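You operate a simulated robot arm through the tools that you are given. There is no shell and no other tool. Be economical: measure what you need, move in short steps, check, and stop when the job is done.

The job below is to be done with a simulated two-armed robot. You get a single attempt, and the scene is never put back.

Task
Fetch the steel plug with red bands from the ledge of the cart and set it on the small grey tray. Put the round yellow plug on the left middle shelf of the cart. Put the clear jug with a yellow handle on the top of the white cabinet away on the top of the cream bench. Push the third drawer from the top of the white cabinet shut. Pull the second drawer from the top of the white cabinet open. Any order will do. Set down upright: round yellow plug, clear jug with a yellow handle.

The check looks at the end state, three seconds after you hand in, the way a careful person would. Anything else that was tipped, shoved, dropped, spilled or broken makes it a failure.

Robot
Two 7-joint arms with two-finger parallel grippers on one trunk, on a base that drives. Base frame: it is fixed to the floor where the robot stands at the start and does not move with it; the origin is under the middle of the robot, x ahead of it, y to its left, z up. Readings come in mm, degrees, newtons and seconds.
The left shoulder is at the start at [20, 170, 1178], the right one opposite. With the tool pointing down near the work surface each hand reaches from about 220 to 680 mm from the robot's upright axis, wherever it stands, measured 20 degrees to its own side. Places, roughly: clear jug with a yellow handle [0, -1000, 1000]; left middle shelf of the cart [700, -600, 600]; round yellow plug (4x4x6 cm) [500, -1000, 1000]; second drawer of the white cabinet [-400, -1200, 700]; small grey tray (13x9x3 cm) [1500, -600, 1000]; steel plug with red bands (3x3x4 cm) [2000, -300, 1000]; third drawer of the white cabinet [-300, -1500, 500]; top of the cream bench [3700, -4100, 800]. Payload 3.8 kg a hand.
Tool frame (each hand has its own): the origin (TCP) lies between the finger pads and is the grasp point; the fingertips stand 30 mm ahead of it; z points along the fingers, y is the line along which they close. Largest opening 110 mm; finger width 20, thickness 10; the body of the gripper, 48 by 112 mm, starts 55 mm behind the TCP.
Orientation is that of the tool frame in the base frame, as a unit quaternion [w, x, y, z]. With the fingers straight down and closing along the base's y, the tool's x points along the base's -x, its y along +y and its z along -z.

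Tools
- The arms move only by the tool servo_tool. It takes "left_increments", "right_increments" or both (then of equal length, played together; a hand with none holds still); each is a list of rows, each an object of numbers (a shift or turn left out is 0, a gripper value left out holds the last): "x", "y", "z": the shift along the base's x, y, z in units of 150 mm (1.0 is 150 mm); "ax", "ay", "az": the turn, a rotation vector about the base's x, y, z in units of 180 degrees (1.0 is 180 degrees); "gripper": the opening, from 0 (shut) to 1 (fully open). In form: [{"x": .., "y": .., "z": .., "ax": .., "ay": .., "az": .., "gripper": ..}, ...]. A call has 1 to 10 rows; each row is the pose to reach, as a shift and turn from the pose commanded when the call began. A call with a number of a shift or a turn outside -1 to 1 is refused whole. Each row takes 0.2 s and may step no farther than 50 mm and 8.6 degrees from the row before; otherwise, or with a gripper value out of range, the whole call is refused. A pose out of reach is approached as far as the arm can. The call stops where the force on the tool passes 40 N (or 10 N more than at its start, if that is more) or the arm is blocked; 0.2 s more then pass. Each finger travels about 72 mm/s and halts on what it meets, pressing with about 29 N; the grip force reading is that of the motor and also rises with nothing between the fingers. The clock runs only during rows and for 0.2 s after the last one: add rows that repeat a pose to give the fingers time. It gives the time, the measured TCP pose, the force on the tool (base axes), the opening and the grip force at its end, in the units of the frame above (readings bear some noise), with the torque about the TCP (base axes, N m) and any sound that the robot's microphone picked up, and new pictures: "show" is both (left out), scene, wrist or none (wrist: the cameras of the hands that moved).
- Cameras (640 x 400 px; columns grow to the right, rows downward): "scene" is now at [106.4, -27.7, 1334.6]; the picture's right is [-0.29, -0.96, 0.00], its down [-0.48, 0.15, -0.86] and it looks along [0.83, -0.25, -0.50] (base axes); focal length 214 px, centre (320, 200). "left" rides on the left gripper at [73, -17, -103] in its tool frame; the picture's right is [0.23, 0.97, 0.00], its down [-0.76, 0.18, -0.62] and it looks along [-0.61, 0.14, 0.78] (tool axes); focal length 222 px, centre (320, 200). "right" rides on the right gripper at [72, 17, -103] in its tool frame; the picture's right is [-0.23, 0.97, 0.00], its down [-0.76, -0.18, -0.62] and it looks along [-0.61, -0.14, 0.78] (tool axes); focal length 222 px, centre (320, 200). There is no depth. A picture from a camera that has moved, and an enlarged one, comes with that camera's place and axes in the base frame and with its lens.
- raise_lower(by): slides the trunk up (or, below 0, down) by that many mm; the arms and the scene camera ride with it, the base frame stays. It gives what a move gives, with no picture.
- roll_base(legs): drives the robot by 1 to 6 legs, each [ahead, turn to the left] in mm and degrees, along the robot's own axes; the way and the turn of a leg run together, so that a leg with both is an arc; at most 1500 mm and 180 degrees a leg. The arms and the cameras ride along, it lands a little off, and it stops where it bumps. It gives what a move gives, and a new picture of the scene camera.
- pan_tilt(pan, tilt): turns the head with the scene camera to pan (to the left, within 80 degrees either way) and tilt (down, from -29 to 69), counted from straight ahead of the robot. It gives what a move gives, and a new picture of the scene camera.
- enlarge(camera, box): a new picture of the part [left, top, right, bottom] of that camera's present view, enlarged. It takes no simulated time.
- sign_off(): hands the job in; it is judged then, once.

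Work in short steps. Places have to be worked out from the pictures, the camera data and where the tool is seen: move nearer, look again, correct. Check each grasp and each placing, and mend what went wrong. You have 165 turns and 260 pictures in all, those below and enlarged ones among them. Open the grippers and draw the arms clear of the work before you hand the job in, unless the task says otherwise; then end with one line.

The tools are called after "Call:" as a command line: name --argument value ..., lists and objects as JSON in quotes. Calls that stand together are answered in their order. servo_tool: Moves the arms, as the interface text tells. Its arguments: {"type":"object","properties":{"left_increments":{"type":"array"},"right_increments":{"type":"array"},"show":{"type":"string","enum":["both","scene","wrist","none"]}},"required":[]} The other tools are called the same way: raise_lower (by) slides the trunk up or down; roll_base (legs) drives the base; pan_tilt (pan, tilt) turns the head that bears the scene camera; enlarge (camera, box) takes an enlarged picture of a part of a camera's view; sign_off () hands the job in.

At the start:

```text
time: 0.0
left_tool_pos: [347.8, 81.8, 1239.5]
left_ee_rot: [-0.002, -0.002, 1.0, 0.0]
left_contact_force: [-0.4, 0.5, -0.7]
left_ft_torque: [-0.02, -0.01, 0.03]
left_width: 110.4
left_finger_force: 0.1
right_tool_pos: [386.3, -295.2, 1172.9]
right_ee_rot: [0.0, 0.001, 1.0, 0.0]
right_contact_force: [-0.9, 0.5, 0.2]
right_ft_torque: [0.0, 0.03, -0.01]
right_width: 110.1
right_finger_force: 0.1
trunk travel left (down, up): [-275.0, 295.0]
robot x, y, heading: [0.1, -2.3, -0.1]
head pan, tilt: [-17.0, 30.2]
```

scene: 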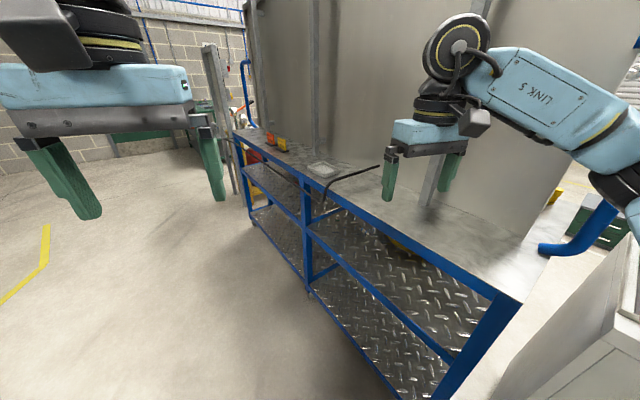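
right: 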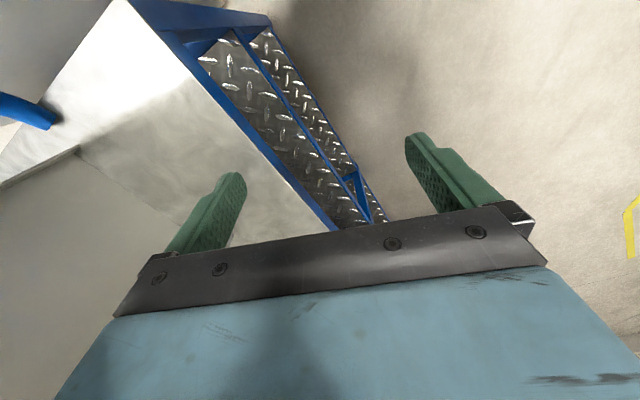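
left: 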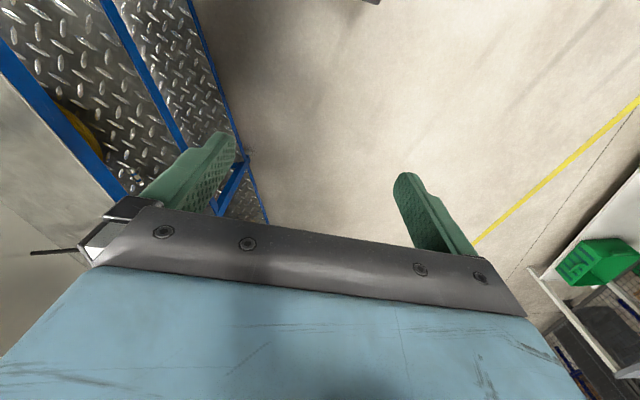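

The cart is to the front-right and the cabinet further right. I pan the head to see the cabinet and near cart end.

Call:
pan_tilt --pan -75 --tilt 35

Call:
pan_tilt --pan -40 --tilt 20

```text
time: 1.3
left_tool_pos: [348.0, 80.8, 1239.9]
left_ee_rot: [-0.001, 0.0, 1.0, 0.0]
left_contact_force: [-0.8, -0.3, -0.1]
left_ft_torque: [0.01, -0.01, -0.01]
left_width: 110.0
left_finger_force: 0.0
right_tool_pos: [386.3, -295.0, 1174.2]
right_ee_rot: [0.001, 0.001, 1.0, 0.0]
right_contact_force: [1.0, -0.1, 0.1]
right_ft_torque: [0.01, 0.01, -0.03]
right_width: 109.9
right_finger_force: 0.0
trunk travel left (down, up): [-275.0, 295.0]
robot x, y, heading: [-0.8, -0.6, 0.0]
head pan, tilt: [-75.0, 35.0]
camera scene: at [42.9, -86.3, 1327.2], right [-0.97, -0.26, 0.0], down [-0.15, 0.55, -0.82], along [0.21, -0.79, -0.57], focal length 214 px, centre (320, 200)
```

scene: 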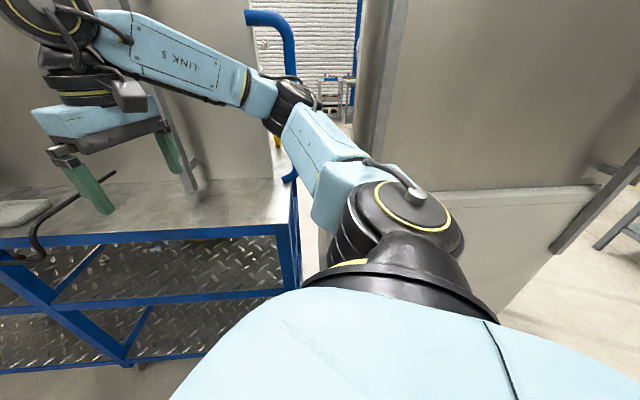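

```text
time: 2.3
left_tool_pos: [347.6, 81.8, 1239.4]
left_ee_rot: [-0.001, 0.0, 1.0, -0.001]
left_contact_force: [-1.0, 0.2, 0.8]
left_ft_torque: [-0.02, 0.0, 0.0]
left_width: 109.7
left_finger_force: 0.1
right_tool_pos: [386.2, -294.6, 1173.5]
right_ee_rot: [-0.001, 0.001, 1.0, 0.001]
right_contact_force: [0.3, -0.4, -1.0]
right_ft_torque: [-0.03, -0.03, 0.01]
right_width: 109.9
right_finger_force: 0.0
trunk travel left (down, up): [-275.0, 295.0]
robot x, y, heading: [2.1, 2.8, 0.1]
head pan, tilt: [-40.0, 20.0]
camera scene: at [91.3, -61.2, 1351.0], right [-0.64, -0.77, 0.0], down [-0.26, 0.22, -0.94], along [0.72, -0.6, -0.34], focal length 214 px, centre (320, 200)
```

scene: 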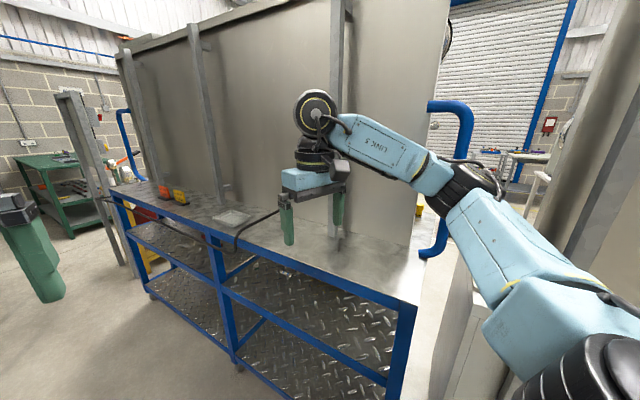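

I take close looks at the cart's pieces: the yellow spot by the right post, and the tray / red-banded things.

Call:
enlarge --camera "scene" --box '[360, 130, 520, 230]'

Call:
enlarge --camera "scene" --box '[90, 150, 410, 350]'

```text
4.00 times, centred on (440, 180) of scene
camera zoom: at [91.3, -61.2, 1351.0], right [-0.64, -0.77, 0.0], down [-0.26, 0.22, -0.94], along [0.72, -0.6, -0.34], focal length 858 px, centre (-160, 280)
```

zoom: 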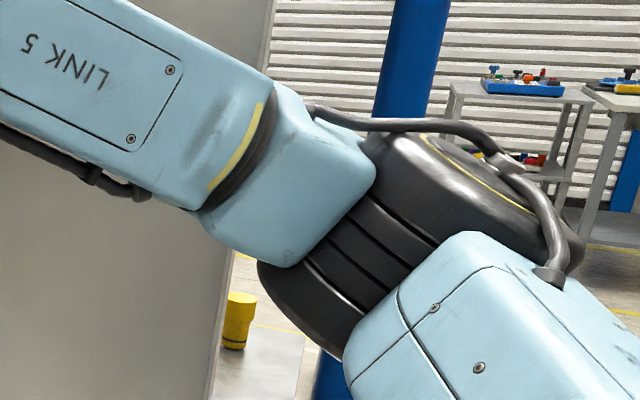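

```text
2.00 times, centred on (250, 250) of scene
camera zoom: at [91.3, -61.2, 1351.0], right [-0.64, -0.77, 0.0], down [-0.26, 0.22, -0.94], along [0.72, -0.6, -0.34], focal length 429 px, centre (460, 100)
```

zoom: 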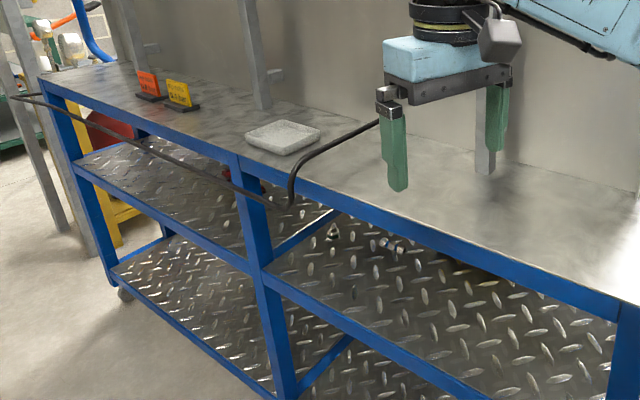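

The yellow plug stands on the cart end beyond the panel's edge; the tray is on the ledge by the middle. I turn the robot right to see the cabinet.

Call:
roll_base --legs '[[0, -80]]'

Call:
pan_tilt --pan 0 --tilt 30

```text
time: 6.1
left_tool_pos: [145.7, -325.7, 1240.2]
left_ee_rot: [-0.001, 0.635, 0.772, 0.0]
left_contact_force: [-0.3, 0.6, -0.9]
left_ft_torque: [0.01, 0.02, -0.02]
left_width: 110.0
left_finger_force: 0.0
right_tool_pos: [-215.8, -436.2, 1173.9]
right_ee_rot: [-0.001, 0.637, 0.771, 0.0]
right_contact_force: [0.5, 0.8, -0.3]
right_ft_torque: [0.01, -0.01, 0.0]
right_width: 109.9
right_finger_force: 0.1
trunk travel left (down, up): [-275.0, 295.0]
robot x, y, heading: [-0.4, -4.3, -78.9]
head pan, tilt: [-40.0, 20.0]
camera scene: at [-42.4, -103.3, 1351.0], right [-0.87, 0.49, 0.0], down [0.17, 0.3, -0.94], along [-0.46, -0.82, -0.34], focal length 214 px, centre (320, 200)
```

scene: 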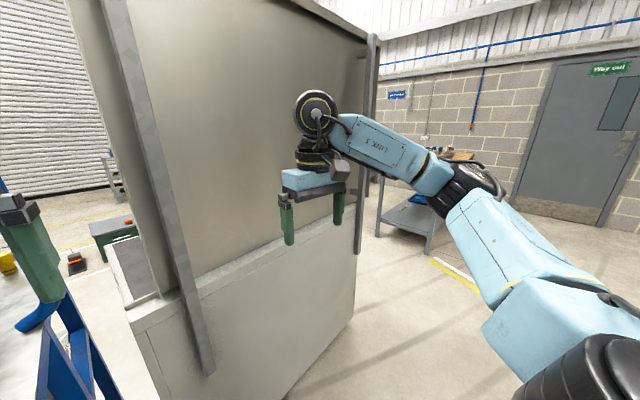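

```text
time: 7.1
left_tool_pos: [146.8, -324.8, 1239.6]
left_ee_rot: [0.0, 0.635, 0.772, 0.0]
left_contact_force: [0.1, 0.5, 0.7]
left_ft_torque: [0.01, -0.05, 0.03]
left_width: 110.3
left_finger_force: 0.0
right_tool_pos: [-217.2, -436.2, 1173.6]
right_ee_rot: [0.0, 0.637, 0.771, 0.0]
right_contact_force: [-0.5, 0.1, -0.2]
right_ft_torque: [0.0, 0.0, 0.01]
right_width: 110.0
right_finger_force: 0.0
trunk travel left (down, up): [-275.0, 295.0]
robot x, y, heading: [3.5, 1.1, -79.1]
head pan, tilt: [0.0, 30.0]
camera scene: at [20.1, -110.7, 1335.0], right [-0.98, -0.19, 0.0], down [-0.09, 0.49, -0.87], along [0.16, -0.85, -0.5], focal length 214 px, centre (320, 200)
```

scene: 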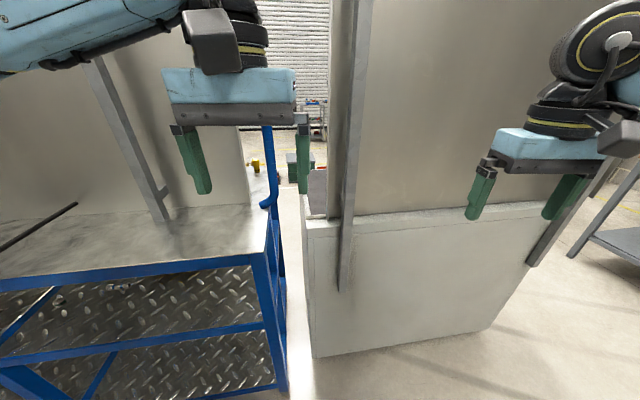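

The cabinet shows its back here; its drawers and the jug are on the far side of the screens. I drive around the cabinet's right side, first toward about (-1350, -600).

Call:
roll_base --legs '[[0, -77], [1470, 0], [0, 66]]'

```text
time: 20.6
left_tool_pos: [-1242.3, -969.1, 1241.4]
left_ee_rot: [0.0, 0.699, 0.715, 0.0]
left_contact_force: [0.8, 0.4, -0.6]
left_ft_torque: [0.02, -0.01, 0.01]
left_width: 109.9
left_finger_force: 0.0
right_tool_pos: [-1618.7, -1016.9, 1172.9]
right_ee_rot: [0.0, 0.7, 0.715, 0.001]
right_contact_force: [-0.4, -0.2, -0.2]
right_ft_torque: [0.0, 0.04, -0.02]
right_width: 109.9
right_finger_force: 0.1
trunk travel left (down, up): [-275.0, 295.0]
robot x, y, heading: [-1333.5, -622.9, -88.6]
head pan, tilt: [0.0, 30.0]
camera scene: at [-1330.2, -736.2, 1335.0], right [-1.0, -0.02, 0.0], down [-0.01, 0.5, -0.87], along [0.02, -0.87, -0.5], focal length 214 px, centre (320, 200)
```

scene: 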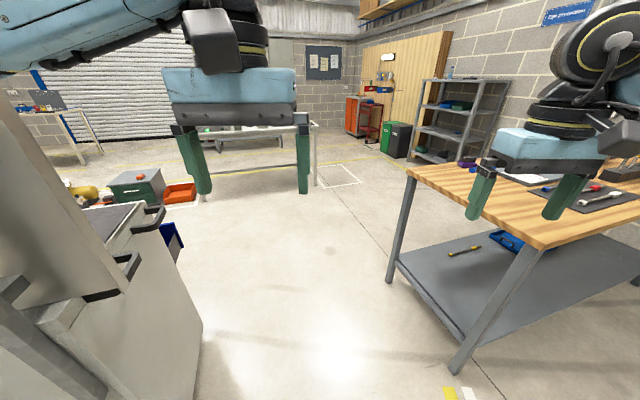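

Clear lane ahead. I drive past the cabinet's side and turn left to face along its front.

Call:
roll_base --legs '[[1500, 0], [150, 0], [0, 130]]'

```text
time: 34.5
left_tool_pos: [-1085.0, -1998.9, 1241.2]
left_ee_rot: [0.0, -0.359, 0.933, 0.0]
left_contact_force: [-0.1, 0.6, -0.4]
left_ft_torque: [0.0, 0.03, 0.04]
left_width: 109.9
left_finger_force: 0.0
right_tool_pos: [-803.8, -2252.8, 1173.4]
right_ee_rot: [-0.001, -0.358, 0.934, 0.0]
right_contact_force: [0.4, 0.3, 0.0]
right_ft_torque: [0.02, 0.02, -0.03]
right_width: 109.9
right_finger_force: 0.0
trunk travel left (down, up): [-275.0, 295.0]
robot x, y, heading: [-1289.9, -2289.8, 41.8]
head pan, tilt: [0.0, 30.0]
camera scene: at [-1207.4, -2218.3, 1335.0], right [0.67, -0.74, 0.0], down [-0.37, -0.33, -0.87], along [0.64, 0.58, -0.5], focal length 214 px, centre (320, 200)
```

scene: 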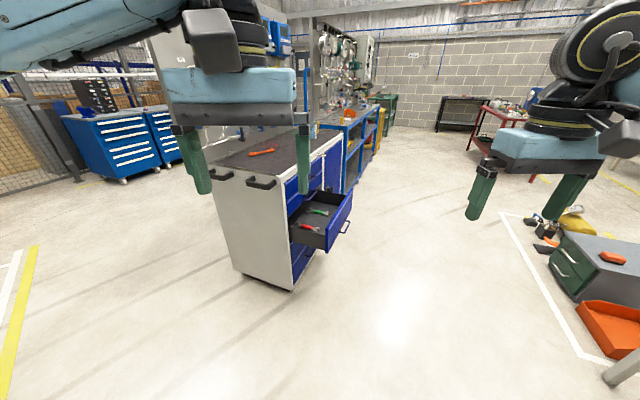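

The cabinet front with the open third drawer (tools inside) is visible. I drive to a spot about 900 mm in front of it and face it.

Call:
roll_base --legs '[[0, -36], [1300, 0], [0, 100]]'

Call:
pan_tilt --pan -60 --tilt 20

```text
time: 46.9
left_tool_pos: [-181.8, -1849.3, 1240.5]
left_ee_rot: [0.0, 0.803, -0.596, -0.001]
left_contact_force: [0.7, -0.3, -0.7]
left_ft_torque: [0.0, -0.02, 0.01]
left_width: 109.9
left_finger_force: 0.0
right_tool_pos: [166.6, -1704.0, 1174.5]
right_ee_rot: [0.0, 0.803, -0.596, 0.0]
right_contact_force: [0.1, -0.2, -0.4]
right_ft_torque: [0.01, 0.02, -0.01]
right_width: 110.0
right_finger_force: 0.0
trunk travel left (down, up): [-275.0, 295.0]
robot x, y, heading: [-0.9, -2159.9, 107.1]
head pan, tilt: [0.0, 30.0]
camera scene: at [-37.1, -2053.9, 1335.0], right [0.96, 0.29, 0.0], down [0.14, -0.48, -0.87], along [-0.25, 0.83, -0.5], focal length 214 px, centre (320, 200)
```

scene: 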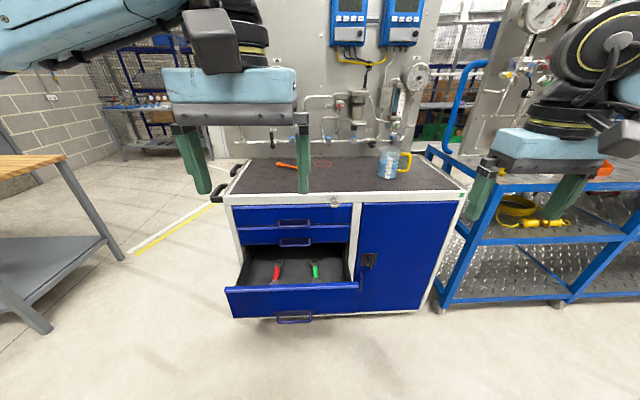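

```text
time: 48.2
left_tool_pos: [-182.7, -1850.5, 1239.5]
left_ee_rot: [0.0, 0.803, -0.596, 0.0]
left_contact_force: [0.0, 0.3, -0.5]
left_ft_torque: [-0.01, -0.01, 0.04]
left_width: 110.0
left_finger_force: 0.1
right_tool_pos: [167.8, -1703.0, 1173.0]
right_ee_rot: [0.0, 0.802, -0.597, 0.0]
right_contact_force: [-0.4, -1.4, -0.2]
right_ft_torque: [-0.02, -0.03, 0.01]
right_width: 110.0
right_finger_force: 0.0
trunk travel left (down, up): [-275.0, 295.0]
robot x, y, heading: [-5.6, -2161.5, 107.1]
head pan, tilt: [-60.0, 20.0]
camera scene: at [52.9, -2072.5, 1351.0], right [0.73, -0.68, 0.0], down [-0.23, -0.25, -0.94], along [0.64, 0.69, -0.34], focal length 214 px, centre (320, 200)
```

scene: 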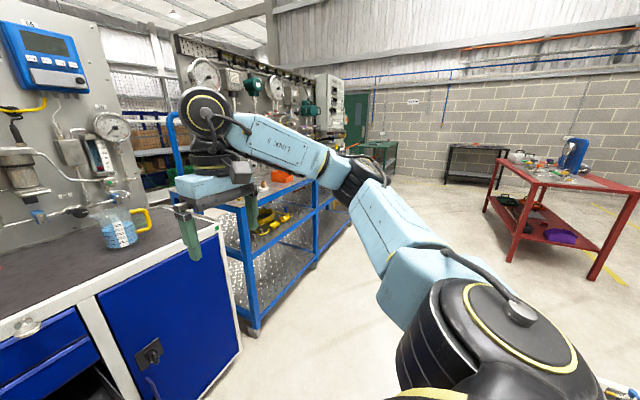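

Everything is on this side: drawers at left of the cabinet, jug on top, cart to the right. I look closer at the drawer handles.

Call:
pan_tilt --pan 0 --tilt 40

Call:
enlarge --camera "scene" --box '[200, 120, 460, 282]'

```text
time: 49.5
left_tool_pos: [-182.2, -1849.9, 1240.9]
left_ee_rot: [0.0, 0.803, -0.596, -0.001]
left_contact_force: [0.4, 0.4, -0.2]
left_ft_torque: [0.01, 0.0, 0.0]
left_width: 109.7
left_finger_force: 0.0
right_tool_pos: [167.3, -1702.6, 1173.7]
right_ee_rot: [0.0, 0.802, -0.597, 0.001]
right_contact_force: [-0.1, 0.7, 1.0]
right_ft_torque: [-0.01, 0.04, -0.01]
right_width: 109.8
right_finger_force: 0.0
trunk travel left (down, up): [-275.0, 295.0]
robot x, y, heading: [-0.8, -2157.7, 106.7]
head pan, tilt: [0.0, 40.0]
camera scene: at [-35.3, -2059.0, 1319.6], right [0.96, 0.29, 0.0], down [0.19, -0.62, -0.77], along [-0.22, 0.73, -0.64], focal length 214 px, centre (320, 200)
```

scene: 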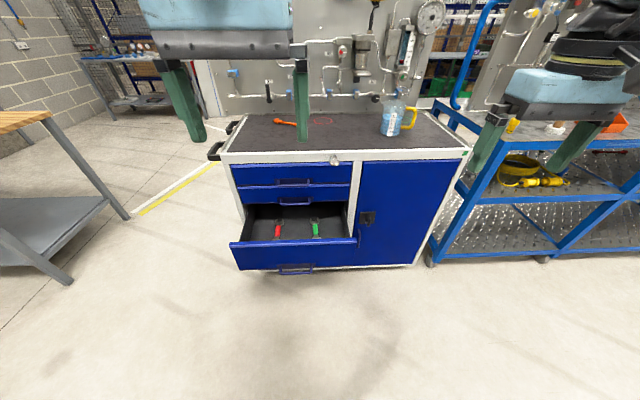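

```text
2.46 times, centred on (330, 201) of scene
camera zoom: at [-35.3, -2059.0, 1319.6], right [0.96, 0.29, 0.0], down [0.19, -0.62, -0.77], along [-0.22, 0.73, -0.64], focal length 528 px, centre (295, 198)
```

zoom: 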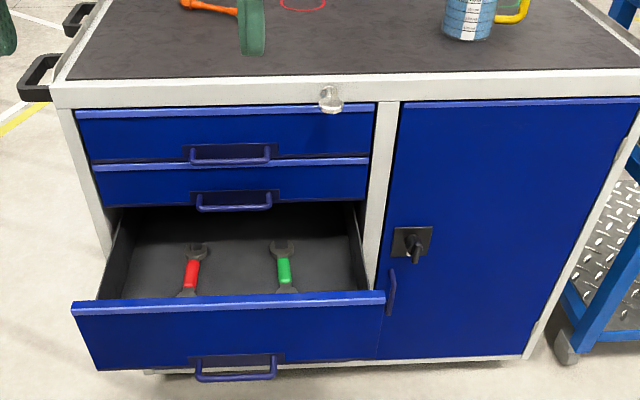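

Handles are D-bars at each drawer's lower edge. I lower the trunk, needed for the drawers anyway, and use the height change to triangulate.

Call:
raise_lower --by -260

Call:
enlarge --camera "scene" --box '[190, 60, 510, 260]'

```text
time: 52.2
left_tool_pos: [-181.5, -1849.9, 980.5]
left_ee_rot: [0.001, 0.804, -0.595, 0.0]
left_contact_force: [0.4, -0.9, 0.1]
left_ft_torque: [-0.02, -0.02, -0.01]
left_width: 109.8
left_finger_force: 0.0
right_tool_pos: [167.0, -1703.6, 913.8]
right_ee_rot: [0.0, 0.802, -0.597, 0.0]
right_contact_force: [0.6, -1.3, 0.2]
right_ft_torque: [0.04, 0.04, -0.02]
right_width: 110.2
right_finger_force: 0.1
trunk travel left (down, up): [-15.0, 555.0]
robot x, y, heading: [-5.5, -2159.2, 106.7]
head pan, tilt: [0.0, 40.0]
```

```text
2.00 times, centred on (350, 160) of scene
camera zoom: at [-35.4, -2059.1, 1059.7], right [0.96, 0.29, 0.0], down [0.19, -0.62, -0.77], along [-0.22, 0.73, -0.64], focal length 429 px, centre (260, 280)
```

zoom: 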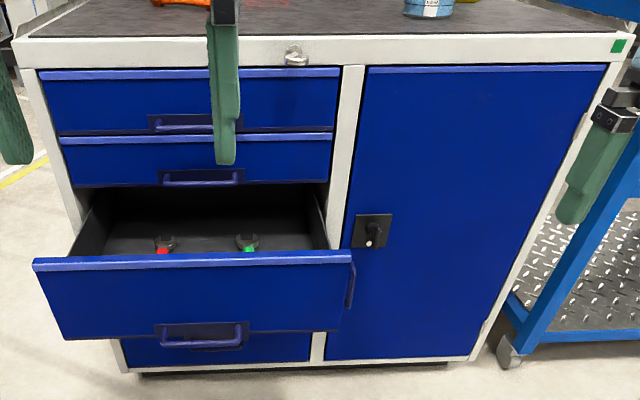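

Triangulation: second handle at forward ≈845, z≈676; third handle at forward ≈602, z≈499, both r≈-105; cabinet top z≈921. I swing the left hand to point forward, closed, in front of the third drawer's face.

Call:
servo_tool --left_increments '[{"x": -0.036, "y": 0.08, "z": -0.26, "ax": 0.0436, "ay": 0.0131, "gripper": 0.5}, {"x": -0.073, "y": 0.159, "z": -0.52, "ax": 0.0872, "ay": 0.0261, "gripper": 0}, {"x": -0.109, "y": 0.239, "z": -0.78, "ax": 0.1308, "ay": 0.0392}, {"x": -0.109, "y": 0.239, "z": -1.0, "ax": 0.1744, "ay": 0.0522}, {"x": -0.109, "y": 0.239, "z": -1.0, "ax": 0.218, "ay": 0.0653}, {"x": -0.109, "y": 0.239, "z": -1.0, "ax": 0.2616, "ay": 0.0784}, {"x": -0.109, "y": 0.239, "z": -1.0, "ax": 0.3052, "ay": 0.0914}, {"x": -0.109, "y": 0.239, "z": -1.0, "ax": 0.3488, "ay": 0.1045}, {"x": -0.109, "y": 0.239, "z": -1.0, "ax": 0.3924, "ay": 0.1175}, {"x": -0.109, "y": 0.239, "z": -1.0, "ax": 0.436, "ay": 0.1306}]' --show "scene"

```text
time: 54.4
left_tool_pos: [-195.4, -1806.9, 828.5]
left_ee_rot: [-0.393, 0.606, -0.449, -0.526]
left_contact_force: [-0.3, -0.2, -0.1]
left_ft_torque: [-0.01, -0.01, -0.01]
left_width: 0.0
left_finger_force: 29.1
left hand out of reach, approached as far as the arm can: row 8, 9, 10
right_tool_pos: [168.0, -1704.7, 913.8]
right_ee_rot: [0.0, 0.802, -0.597, 0.0]
right_contact_force: [0.4, -0.2, 0.3]
right_ft_torque: [0.03, 0.01, -0.03]
right_width: 110.1
right_finger_force: 0.1
trunk travel left (down, up): [-15.0, 555.0]
robot x, y, heading: [-0.3, -2160.3, 106.8]
head pan, tilt: [0.0, 40.0]
camera scene: at [-35.0, -2059.0, 1059.7], right [0.96, 0.29, 0.0], down [0.19, -0.62, -0.77], along [-0.22, 0.73, -0.64], focal length 214 px, centre (320, 200)
```

scene: 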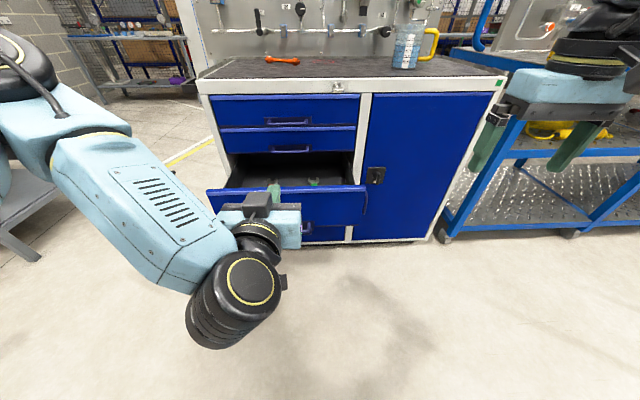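

Hand is nearly horizontal but limited close to the body. I go down and forward, to just before the drawer face.

Call:
servo_tool --left_increments '[{"x": -0.04, "y": 0.13, "z": -0.25}, {"x": -0.1, "y": 0.27, "z": -0.5}, {"x": -0.16, "y": 0.4, "z": -0.75}, {"x": -0.22, "y": 0.55, "z": -1.0}, {"x": -0.25, "y": 0.65, "z": -1.0}]' --show "both"

```text
time: 55.6
left_tool_pos: [-200.2, -1706.6, 700.3]
left_ee_rot: [-0.387, 0.611, -0.448, -0.526]
left_contact_force: [-0.1, 0.7, 0.9]
left_ft_torque: [-0.01, 0.03, -0.02]
left_width: 0.0
left_finger_force: 29.2
left hand out of reach, approached as far as the arm can: row 3, 4, 5
right_tool_pos: [167.2, -1702.7, 913.2]
right_ee_rot: [0.001, 0.802, -0.597, -0.001]
right_contact_force: [0.2, -0.3, -0.9]
right_ft_torque: [0.03, 0.03, 0.0]
right_width: 110.2
right_finger_force: 0.1
trunk travel left (down, up): [-15.0, 555.0]
robot x, y, heading: [-2.7, -2161.5, 107.0]
head pan, tilt: [0.0, 40.0]
camera scene: at [-35.5, -2058.8, 1059.6], right [0.96, 0.29, 0.0], down [0.19, -0.62, -0.77], along [-0.22, 0.73, -0.64], focal length 214 px, centre (320, 200)
camera left: at [-149.5, -1810.3, 644.5], right [-0.92, -0.32, -0.23], down [-0.02, -0.53, 0.84], along [-0.39, 0.78, 0.48], focal length 222 px, centre (320, 200)
```

scene: 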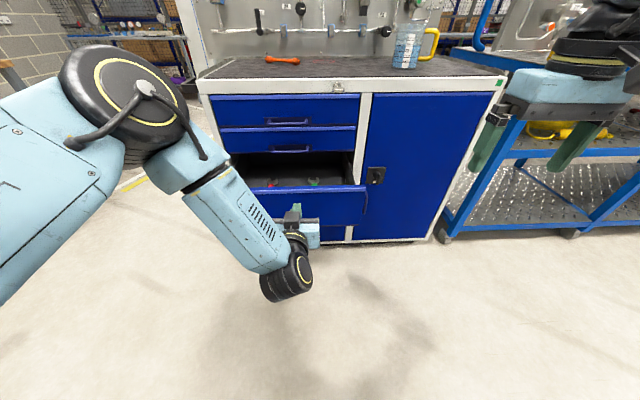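
left: 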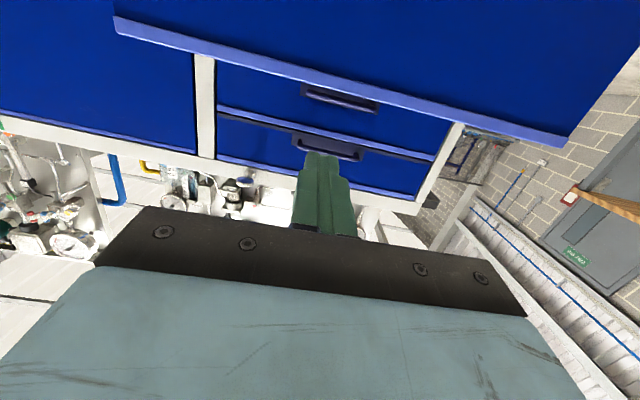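

The tip is about 100 mm before the face and still above its top edge (z≈649). I step down to z≈610.

Call:
servo_tool --left_increments '[{"x": -0.04, "y": 0.08, "z": -0.2}, {"x": -0.08, "y": 0.18, "z": -0.4}, {"x": -0.1, "y": 0.25, "z": -0.6}]' --show "scene"

```text
time: 56.4
left_tool_pos: [-169.5, -1664.5, 644.0]
left_ee_rot: [-0.381, 0.615, -0.447, -0.525]
left_contact_force: [0.3, -0.1, 0.0]
left_ft_torque: [0.02, -0.02, -0.01]
left_width: 0.0
left_finger_force: 29.3
left hand out of reach, approached as far as the arm can: row 1, 2, 3
right_tool_pos: [166.7, -1702.5, 913.8]
right_ee_rot: [0.0, 0.802, -0.597, 0.0]
right_contact_force: [0.3, -0.9, 0.9]
right_ft_torque: [-0.01, 0.01, 0.03]
right_width: 109.8
right_finger_force: 0.1
trunk travel left (down, up): [-15.0, 555.0]
robot x, y, heading: [-5.4, -2162.2, 106.9]
head pan, tilt: [0.0, 40.0]
camera scene: at [-35.6, -2058.8, 1059.6], right [0.96, 0.29, 0.0], down [0.19, -0.62, -0.77], along [-0.22, 0.73, -0.64], focal length 214 px, centre (320, 200)
```

scene: 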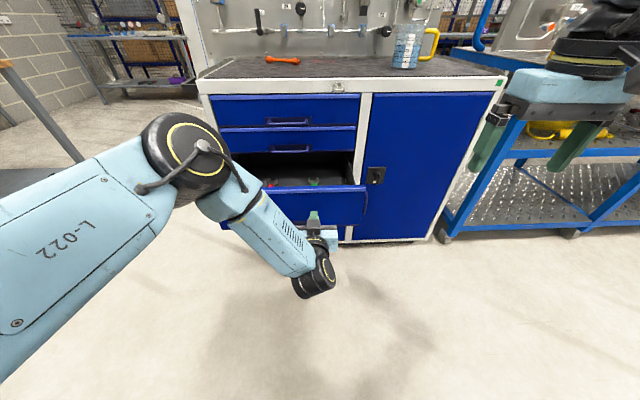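

The arm is near a wrist limit; tilting the hand a bit downward should free it. I tilt −20° and lower to z≈615, shifting back left.

Call:
servo_tool --left_increments '[{"x": -0.08, "y": -0.02, "z": -0.05, "ax": -0.04, "ay": -0.012}, {"x": -0.16, "y": -0.05, "z": -0.12, "ax": -0.08, "ay": -0.024}, {"x": -0.24, "y": -0.08, "z": -0.2, "ax": -0.11, "ay": -0.033}, {"x": -0.24, "y": -0.08, "z": -0.2, "ax": -0.11, "ay": -0.033}]' --show "scene"

```text
time: 57.4
left_tool_pos: [-206.3, -1674.9, 613.8]
left_ee_rot: [-0.304, 0.691, -0.513, -0.408]
left_contact_force: [-0.5, -0.9, -0.1]
left_ft_torque: [0.0, -0.03, -0.03]
left_width: 0.3
left_finger_force: 29.5
right_tool_pos: [167.6, -1703.8, 913.0]
right_ee_rot: [0.0, 0.802, -0.597, 0.0]
right_contact_force: [0.2, 0.1, 0.0]
right_ft_torque: [0.02, 0.02, 0.0]
right_width: 110.1
right_finger_force: 0.0
trunk travel left (down, up): [-15.0, 555.0]
robot x, y, heading: [-6.2, -2165.5, 106.8]
head pan, tilt: [0.0, 40.0]
camera scene: at [-35.4, -2059.1, 1059.6], right [0.96, 0.29, 0.0], down [0.19, -0.62, -0.77], along [-0.22, 0.73, -0.64], focal length 214 px, centre (320, 200)
```

scene: 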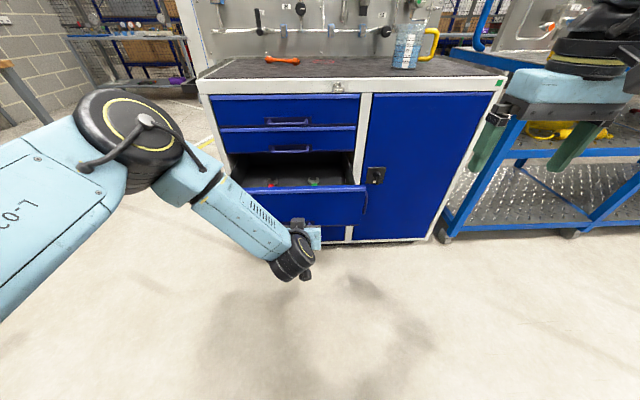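

Reach is fine now. I push forward along the cabinet depth in steps, watching the force.

Call:
servo_tool --left_increments '[{"x": -0.06, "y": 0.2}, {"x": -0.115, "y": 0.383}, {"x": -0.17, "y": 0.575}, {"x": -0.22, "y": 0.72}, {"x": -0.29, "y": 0.95}]' --show "scene"

```text
time: 58.6
left_tool_pos: [-249.2, -1531.9, 615.1]
left_ee_rot: [-0.305, 0.691, -0.513, -0.408]
left_contact_force: [-0.1, 0.0, 0.0]
left_ft_torque: [0.01, -0.02, 0.01]
left_width: 0.0
left_finger_force: 29.2
right_tool_pos: [168.3, -1702.4, 913.6]
right_ee_rot: [0.0, 0.802, -0.597, -0.001]
right_contact_force: [0.4, 0.1, -0.7]
right_ft_torque: [0.01, 0.01, 0.01]
right_width: 110.0
right_finger_force: 0.0
trunk travel left (down, up): [-15.0, 555.0]
robot x, y, heading: [-5.5, -2161.5, 106.8]
head pan, tilt: [0.0, 40.0]
camera scene: at [-35.3, -2058.8, 1059.6], right [0.96, 0.29, 0.0], down [0.19, -0.62, -0.77], along [-0.22, 0.73, -0.64], focal length 214 px, centre (320, 200)
```

scene: 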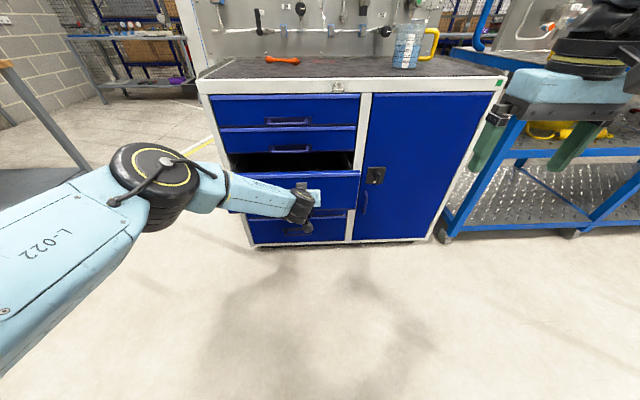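

The drawer is moving in freely. I keep pushing.

Call:
servo_tool --left_increments '[{"x": -0.06, "y": 0.2}, {"x": -0.115, "y": 0.383}, {"x": -0.17, "y": 0.575}, {"x": -0.22, "y": 0.72}, {"x": -0.25, "y": 0.83}, {"x": -0.275, "y": 0.93}, {"x": -0.29, "y": 1.0}]' --show "scene"

```text
time: 60.2
left_tool_pos: [-306.4, -1456.5, 643.1]
left_ee_rot: [-0.305, 0.691, -0.511, -0.41]
left_contact_force: [-0.7, -0.1, 0.2]
left_ft_torque: [-0.01, 0.01, -0.05]
left_width: 0.0
left_finger_force: 28.8
left hand out of reach, approached as far as the arm can: row 3, 4, 5, 6, 7
right_tool_pos: [166.7, -1704.1, 914.6]
right_ee_rot: [0.0, 0.802, -0.597, 0.0]
right_contact_force: [-0.3, -0.2, 0.7]
right_ft_torque: [0.01, 0.0, 0.0]
right_width: 110.0
right_finger_force: 0.1
trunk travel left (down, up): [-15.0, 555.0]
robot x, y, heading: [-3.8, -2159.0, 106.9]
head pan, tilt: [0.0, 40.0]
camera scene: at [-35.9, -2059.4, 1059.7], right [0.96, 0.29, 0.0], down [0.19, -0.62, -0.77], along [-0.22, 0.73, -0.64], focal length 214 px, centre (320, 200)
```

scene: 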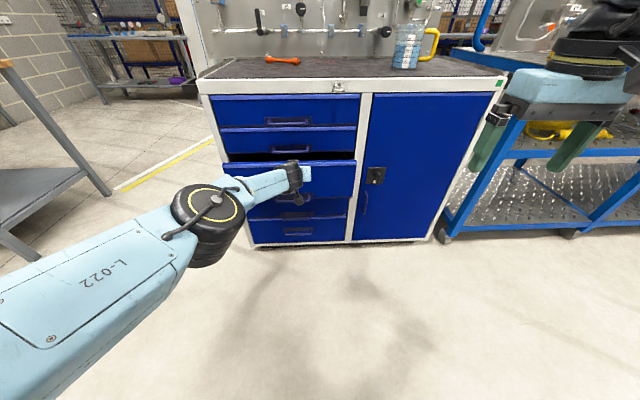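

The arm is at its reach with perhaps 70 mm left. I pull the hand back and down a bit, then drive the base 130 mm closer.

Call:
servo_tool --left_increments '[{"x": 0.09, "y": -0.2, "z": -0.05}, {"x": 0.2, "y": -0.5, "z": -0.12}, {"x": 0.3, "y": -0.75, "z": -0.2}, {"x": 0.35, "y": -1.0, "z": -0.25}]' --show "none"

Call:
roll_base --legs '[[110, 0]]'

```text
time: 61.2
left_tool_pos: [-247.9, -1607.6, 605.4]
left_ee_rot: [-0.305, 0.691, -0.512, -0.408]
left_contact_force: [-0.4, 0.0, -0.6]
left_ft_torque: [0.04, 0.0, 0.0]
left_width: 0.0
left_finger_force: 29.0
right_tool_pos: [167.3, -1702.7, 913.3]
right_ee_rot: [0.0, 0.802, -0.597, 0.0]
right_contact_force: [-0.8, 0.5, -0.7]
right_ft_torque: [-0.03, -0.03, 0.02]
right_width: 109.8
right_finger_force: 0.1
trunk travel left (down, up): [-15.0, 555.0]
robot x, y, heading: [-3.4, -2159.1, 106.6]
head pan, tilt: [0.0, 40.0]
```

```text
time: 62.4
left_tool_pos: [-279.3, -1502.1, 603.7]
left_ee_rot: [-0.306, 0.691, -0.512, -0.409]
left_contact_force: [-0.2, 0.7, -0.3]
left_ft_torque: [0.01, 0.0, -0.01]
left_width: 0.0
left_finger_force: 28.9
right_tool_pos: [135.5, -1597.5, 913.8]
right_ee_rot: [0.0, 0.803, -0.597, 0.0]
right_contact_force: [-0.7, -0.6, 0.4]
right_ft_torque: [-0.02, 0.0, 0.01]
right_width: 109.9
right_finger_force: 0.0
trunk travel left (down, up): [-15.0, 555.0]
robot x, y, heading: [-36.5, -2055.5, 107.0]
head pan, tilt: [0.0, 40.0]
camera scene: at [-67.0, -1954.0, 1059.6], right [0.96, 0.29, 0.0], down [0.19, -0.62, -0.77], along [-0.22, 0.73, -0.64], focal length 214 px, centre (320, 200)
```

scene: 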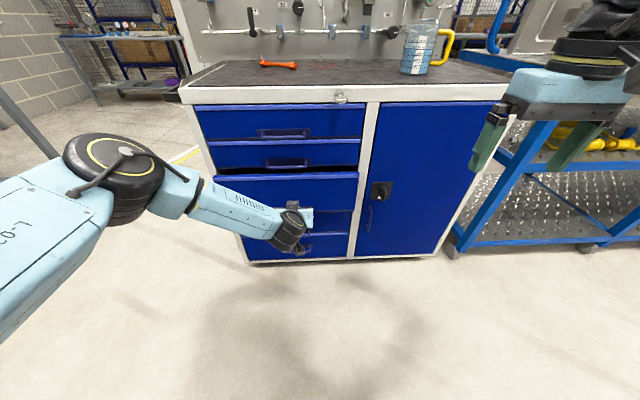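

Drawer is still out slightly. Pushing on, by 140 mm along the depth direction in small rows near the end.

Call:
servo_tool --left_increments '[{"x": -0.06, "y": 0.2}, {"x": -0.115, "y": 0.383}, {"x": -0.17, "y": 0.56}, {"x": -0.2, "y": 0.65}, {"x": -0.22, "y": 0.72}, {"x": -0.24, "y": 0.79}, {"x": -0.26, "y": 0.86}, {"x": -0.28, "y": 0.92}]' --show "scene"

```text
time: 64.3
left_tool_pos: [-318.2, -1369.7, 603.0]
left_ee_rot: [-0.305, 0.691, -0.514, -0.406]
left_contact_force: [7.7, -31.6, 15.5]
left_ft_torque: [0.41, 0.09, 0.12]
left_width: 0.0
left_finger_force: 29.2
right_tool_pos: [136.0, -1601.3, 914.4]
right_ee_rot: [0.0, 0.803, -0.596, -0.002]
right_contact_force: [0.6, 0.2, -0.1]
right_ft_torque: [0.0, 0.03, 0.0]
right_width: 109.6
right_finger_force: 0.1
trunk travel left (down, up): [-15.0, 555.0]
robot x, y, heading: [-34.4, -2054.4, 106.9]
head pan, tilt: [0.0, 40.0]
stopped in row 8 (left hand): the force on the tool passed its limit at 48 N (the readings are from after the stop); the commanded pose is now the measured one
camera scene: at [-66.3, -1957.3, 1059.9], right [0.96, 0.29, 0.0], down [0.19, -0.61, -0.77], along [-0.22, 0.73, -0.64], focal length 214 px, centre (320, 200)
```

scene: 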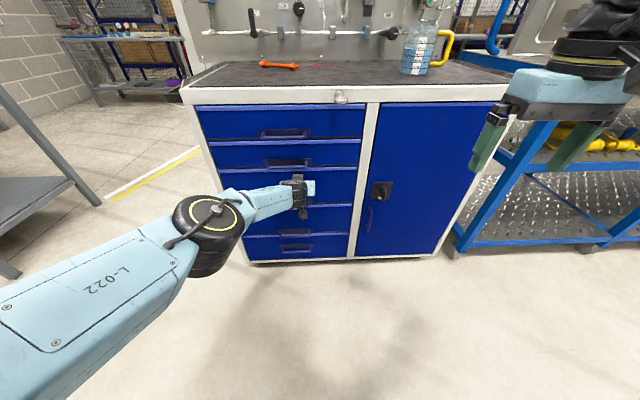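

Third drawer is shut (face at forward ≈763 now). I retract and rise to handle level, then roll the hand so that it closes vertically.

Call:
servo_tool --left_increments '[{"x": 0.06, "y": -0.2, "z": 0.0, "gripper": 0}, {"x": 0.12, "y": -0.4, "z": 0.1}, {"x": 0.18, "y": -0.6, "z": 0.25}, {"x": 0.2, "y": -0.8, "z": 0.45, "gripper": 0.3}, {"x": 0.2, "y": -0.9, "z": 0.6, "gripper": 0.5}]' --show "none"

Call:
servo_tool --left_increments '[{"ax": -0.0115, "ay": 0.039, "az": -0.0224}, {"ax": -0.023, "ay": 0.078, "az": -0.0449}, {"ax": -0.0345, "ay": 0.117, "az": -0.0673}, {"ax": -0.046, "ay": 0.156, "az": -0.0898}, {"ax": -0.0575, "ay": 0.195, "az": -0.1122}, {"ax": -0.069, "ay": 0.234, "az": -0.1347}, {"ax": -0.0805, "ay": 0.273, "az": -0.1571}, {"ax": -0.092, "ay": 0.312, "az": -0.1796}, {"ax": -0.1035, "ay": 0.351, "az": -0.202}, {"ax": -0.115, "ay": 0.39, "az": -0.2245}]' --show "both"

```text
time: 65.5
left_tool_pos: [-288.5, -1504.9, 692.6]
left_ee_rot: [-0.303, 0.693, -0.513, -0.407]
left_contact_force: [-0.8, -0.1, 0.3]
left_ft_torque: [0.01, 0.01, 0.03]
left_width: 55.1
left_finger_force: 0.0
right_tool_pos: [134.6, -1599.6, 914.3]
right_ee_rot: [0.0, 0.803, -0.596, -0.001]
right_contact_force: [-0.2, -0.4, 0.3]
right_ft_torque: [0.0, 0.01, -0.01]
right_width: 110.1
right_finger_force: 0.1
trunk travel left (down, up): [-15.0, 555.0]
robot x, y, heading: [-35.6, -2056.6, 106.8]
head pan, tilt: [0.0, 40.0]
```

```text
time: 67.7
left_tool_pos: [-288.7, -1503.3, 689.8]
left_ee_rot: [-0.046, -0.172, 0.843, 0.508]
left_contact_force: [0.4, 0.3, -0.7]
left_ft_torque: [-0.01, 0.01, 0.01]
left_width: 55.2
left_finger_force: 0.1
right_tool_pos: [136.1, -1600.9, 913.5]
right_ee_rot: [0.0, 0.803, -0.596, 0.0]
right_contact_force: [-0.5, -0.4, 0.0]
right_ft_torque: [0.01, -0.01, -0.01]
right_width: 109.9
right_finger_force: 0.1
trunk travel left (down, up): [-15.0, 555.0]
robot x, y, heading: [-35.7, -2054.0, 106.7]
head pan, tilt: [0.0, 40.0]
camera scene: at [-66.9, -1955.0, 1059.6], right [0.96, 0.29, 0.0], down [0.19, -0.62, -0.77], along [-0.22, 0.73, -0.64], focal length 214 px, centre (320, 200)
camera left: at [-326.3, -1621.3, 718.6], right [-0.45, 0.34, 0.83], down [0.83, -0.19, 0.53], along [0.34, 0.92, -0.19], focal length 222 px, centre (320, 200)
```

scene: 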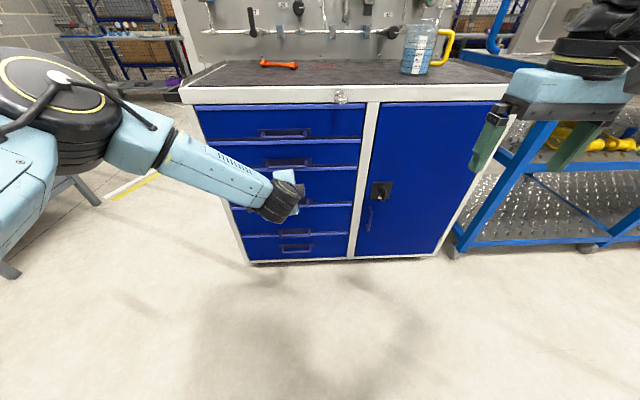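
left: 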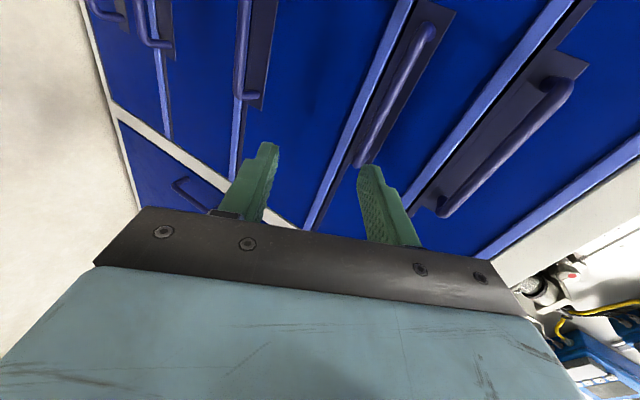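

The wrist view shows handles well: second handle bar at about r -115, z≈687. I advance 60 mm, shift left and level the hand by 20°, narrowing the opening.

Call:
servo_tool --left_increments '[{"x": -0.06, "y": 0.06, "ax": 0.036, "ay": 0.0108, "gripper": 0.4}, {"x": -0.12, "y": 0.16, "ax": 0.072, "ay": 0.0216}, {"x": -0.2, "y": 0.26, "ax": 0.108, "ay": 0.0324}, {"x": -0.26, "y": 0.36, "ax": 0.108, "ay": 0.0324}]' --show "both"

```text
time: 68.7
left_tool_pos: [-291.8, -1432.6, 716.6]
left_ee_rot: [-0.069, -0.165, 0.747, 0.64]
left_contact_force: [0.0, 0.7, -0.4]
left_ft_torque: [-0.01, 0.0, -0.04]
left_width: 44.0
left_finger_force: 0.1
left hand out of reach, approached as far as the arm can: row 2, 3, 4
right_tool_pos: [134.8, -1598.8, 913.5]
right_ee_rot: [0.001, 0.803, -0.596, 0.0]
right_contact_force: [0.0, 0.1, 0.1]
right_ft_torque: [0.0, 0.03, 0.01]
right_width: 109.9
right_finger_force: 0.0
trunk travel left (down, up): [-15.0, 555.0]
robot x, y, heading: [-36.8, -2056.8, 106.9]
head pan, tilt: [0.0, 40.0]
camera scene: at [-67.2, -1954.8, 1059.6], right [0.96, 0.29, 0.0], down [0.19, -0.62, -0.77], along [-0.22, 0.73, -0.64], focal length 214 px, centre (320, 200)
camera left: at [-323.6, -1555.9, 710.0], right [-0.37, 0.05, 0.93], down [0.88, -0.31, 0.36], along [0.3, 0.95, 0.07], focal length 222 px, centre (320, 200)
```

scene: 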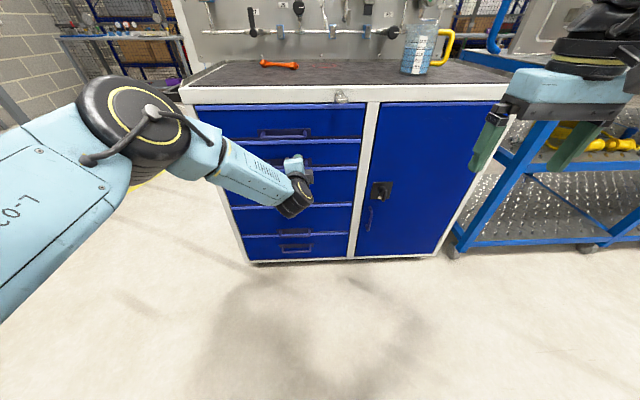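
left: 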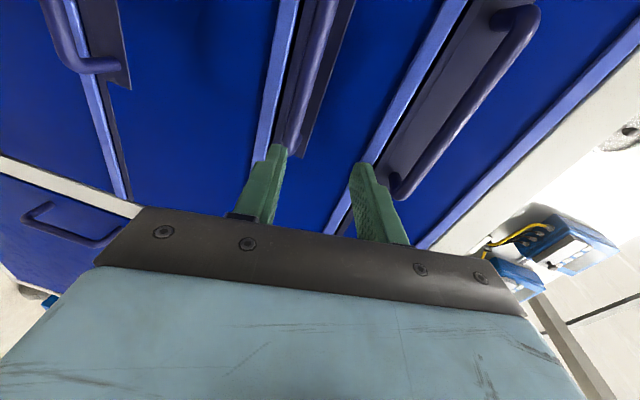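

I shift left by ~42 mm and down ~33 mm to align with the handle, allowing a little more tilt.

Call:
servo_tool --left_increments '[{"x": -0.1, "y": -0.01, "z": -0.07, "ax": -0.015, "ay": -0.0045}, {"x": -0.2, "y": -0.02, "z": -0.15, "ax": -0.03, "ay": -0.009}, {"x": -0.29, "y": -0.02, "z": -0.21, "ax": -0.04, "ay": -0.012}, {"x": -0.29, "y": -0.02, "z": -0.21, "ax": -0.04, "ay": -0.012}]' --show "wrist"

```text
time: 69.7
left_tool_pos: [-324.0, -1428.4, 692.6]
left_ee_rot: [-0.056, -0.164, 0.784, 0.596]
left_contact_force: [0.1, -0.2, -0.3]
left_ft_torque: [0.01, -0.03, 0.03]
left_width: 44.0
left_finger_force: 0.0
left hand out of reach, approached as far as the arm can: row 1, 2, 3, 4
right_tool_pos: [135.4, -1598.8, 913.8]
right_ee_rot: [0.0, 0.803, -0.596, 0.0]
right_contact_force: [-0.4, 0.6, -0.3]
right_ft_torque: [0.01, -0.01, -0.01]
right_width: 110.0
right_finger_force: 0.1
trunk travel left (down, up): [-15.0, 555.0]
robot x, y, heading: [-33.9, -2054.9, 107.0]
head pan, tilt: [0.0, 40.0]
camera left: at [-358.6, -1549.9, 698.5], right [-0.4, 0.16, 0.9], down [0.86, -0.28, 0.43], along [0.32, 0.95, -0.02], focal length 222 px, centre (320, 200)
```

left: 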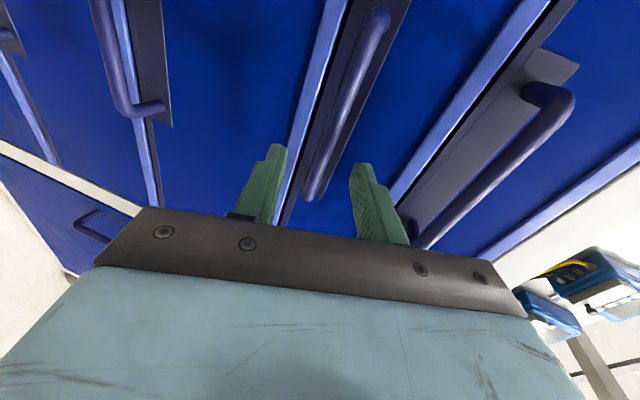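

Handle spans r −48…−176 at z≈685; the hand is at r −93, z 693. I advance 38 mm and slightly down.

Call:
servo_tool --left_increments '[{"x": -0.03, "y": 0.1, "z": -0.02}, {"x": -0.06, "y": 0.18, "z": -0.03}, {"x": -0.075, "y": 0.245, "z": -0.04}, {"x": -0.075, "y": 0.245, "z": -0.04}]' --show "wrist"

```text
time: 70.7
left_tool_pos: [-336.8, -1390.0, 687.2]
left_ee_rot: [-0.052, -0.16, 0.783, 0.599]
left_contact_force: [0.4, -0.5, -0.4]
left_ft_torque: [0.01, -0.02, 0.0]
left_width: 43.5
left_finger_force: 0.0
right_tool_pos: [135.5, -1598.9, 913.0]
right_ee_rot: [0.0, 0.803, -0.597, 0.0]
right_contact_force: [-0.8, 1.4, -0.5]
right_ft_torque: [0.02, 0.02, 0.01]
right_width: 110.1
right_finger_force: 0.1
trunk travel left (down, up): [-15.0, 555.0]
robot x, y, heading: [-37.7, -2053.6, 106.7]
head pan, tilt: [0.0, 40.0]
camera left: at [-371.3, -1513.0, 691.1], right [-0.4, 0.15, 0.9], down [0.86, -0.29, 0.43], along [0.33, 0.94, -0.01], focal length 222 px, centre (320, 200)
```

left: 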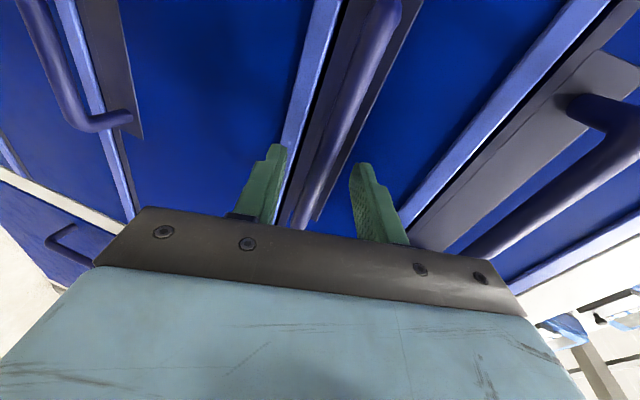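

The bar lies between the fingers. I close.

Call:
servo_tool --left_increments '[{"gripper": 0.2}, {"gripper": 0}, {"gripper": 0}, {"gripper": 0}]' --show "wrist"

```text
time: 71.7
left_tool_pos: [-334.9, -1391.4, 683.6]
left_ee_rot: [-0.052, -0.16, 0.784, 0.598]
left_contact_force: [1.0, -6.2, -10.2]
left_ft_torque: [-0.44, 0.92, -0.18]
left_width: 13.4
left_finger_force: 44.7
right_tool_pos: [136.1, -1598.6, 913.4]
right_ee_rot: [0.0, 0.802, -0.597, 0.0]
right_contact_force: [-0.4, 0.3, 1.0]
right_ft_torque: [0.0, 0.01, 0.05]
right_width: 110.0
right_finger_force: 0.0
trunk travel left (down, up): [-15.0, 555.0]
robot x, y, heading: [-34.7, -2057.4, 107.0]
head pan, tilt: [0.0, 40.0]
camera left: at [-371.0, -1513.5, 689.5], right [-0.4, 0.16, 0.9], down [0.86, -0.29, 0.43], along [0.33, 0.94, -0.02], focal length 222 px, centre (320, 200)
```

left: 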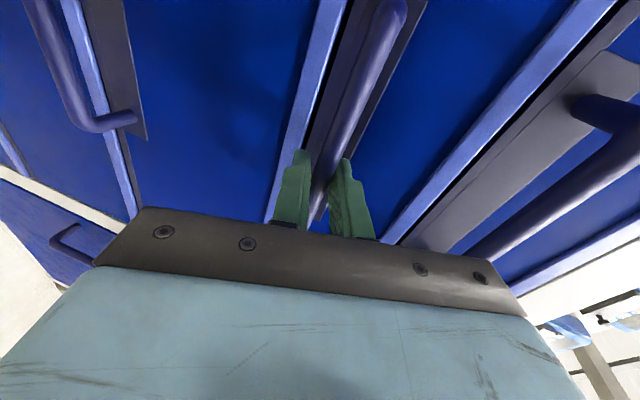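

Bar gripped (13 mm). I pull the drawer open by backing the base, keeping the arm still.

Call:
roll_base --legs '[[-280, 0]]'

```text
time: 73.7
left_tool_pos: [-246.5, -1656.8, 684.8]
left_ee_rot: [-0.049, -0.155, 0.786, 0.597]
left_contact_force: [30.9, 10.9, -10.3]
left_ft_torque: [-0.41, 0.66, -0.65]
left_width: 13.5
left_finger_force: 45.3
right_tool_pos: [217.3, -1865.0, 911.5]
right_ee_rot: [0.002, 0.803, -0.596, -0.001]
right_contact_force: [-0.1, 0.1, -0.2]
right_ft_torque: [-0.01, -0.02, 0.0]
right_width: 110.1
right_finger_force: 0.1
trunk travel left (down, up): [-15.0, 555.0]
robot x, y, heading: [43.4, -2324.7, 107.0]
head pan, tilt: [0.0, 40.0]
camera scene: at [15.6, -2220.1, 1059.5], right [0.96, 0.29, 0.0], down [0.19, -0.62, -0.77], along [-0.22, 0.73, -0.64], focal length 214 px, centre (320, 200)
```

scene: 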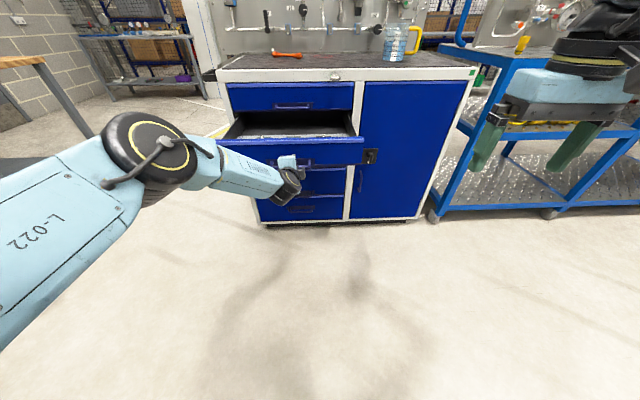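

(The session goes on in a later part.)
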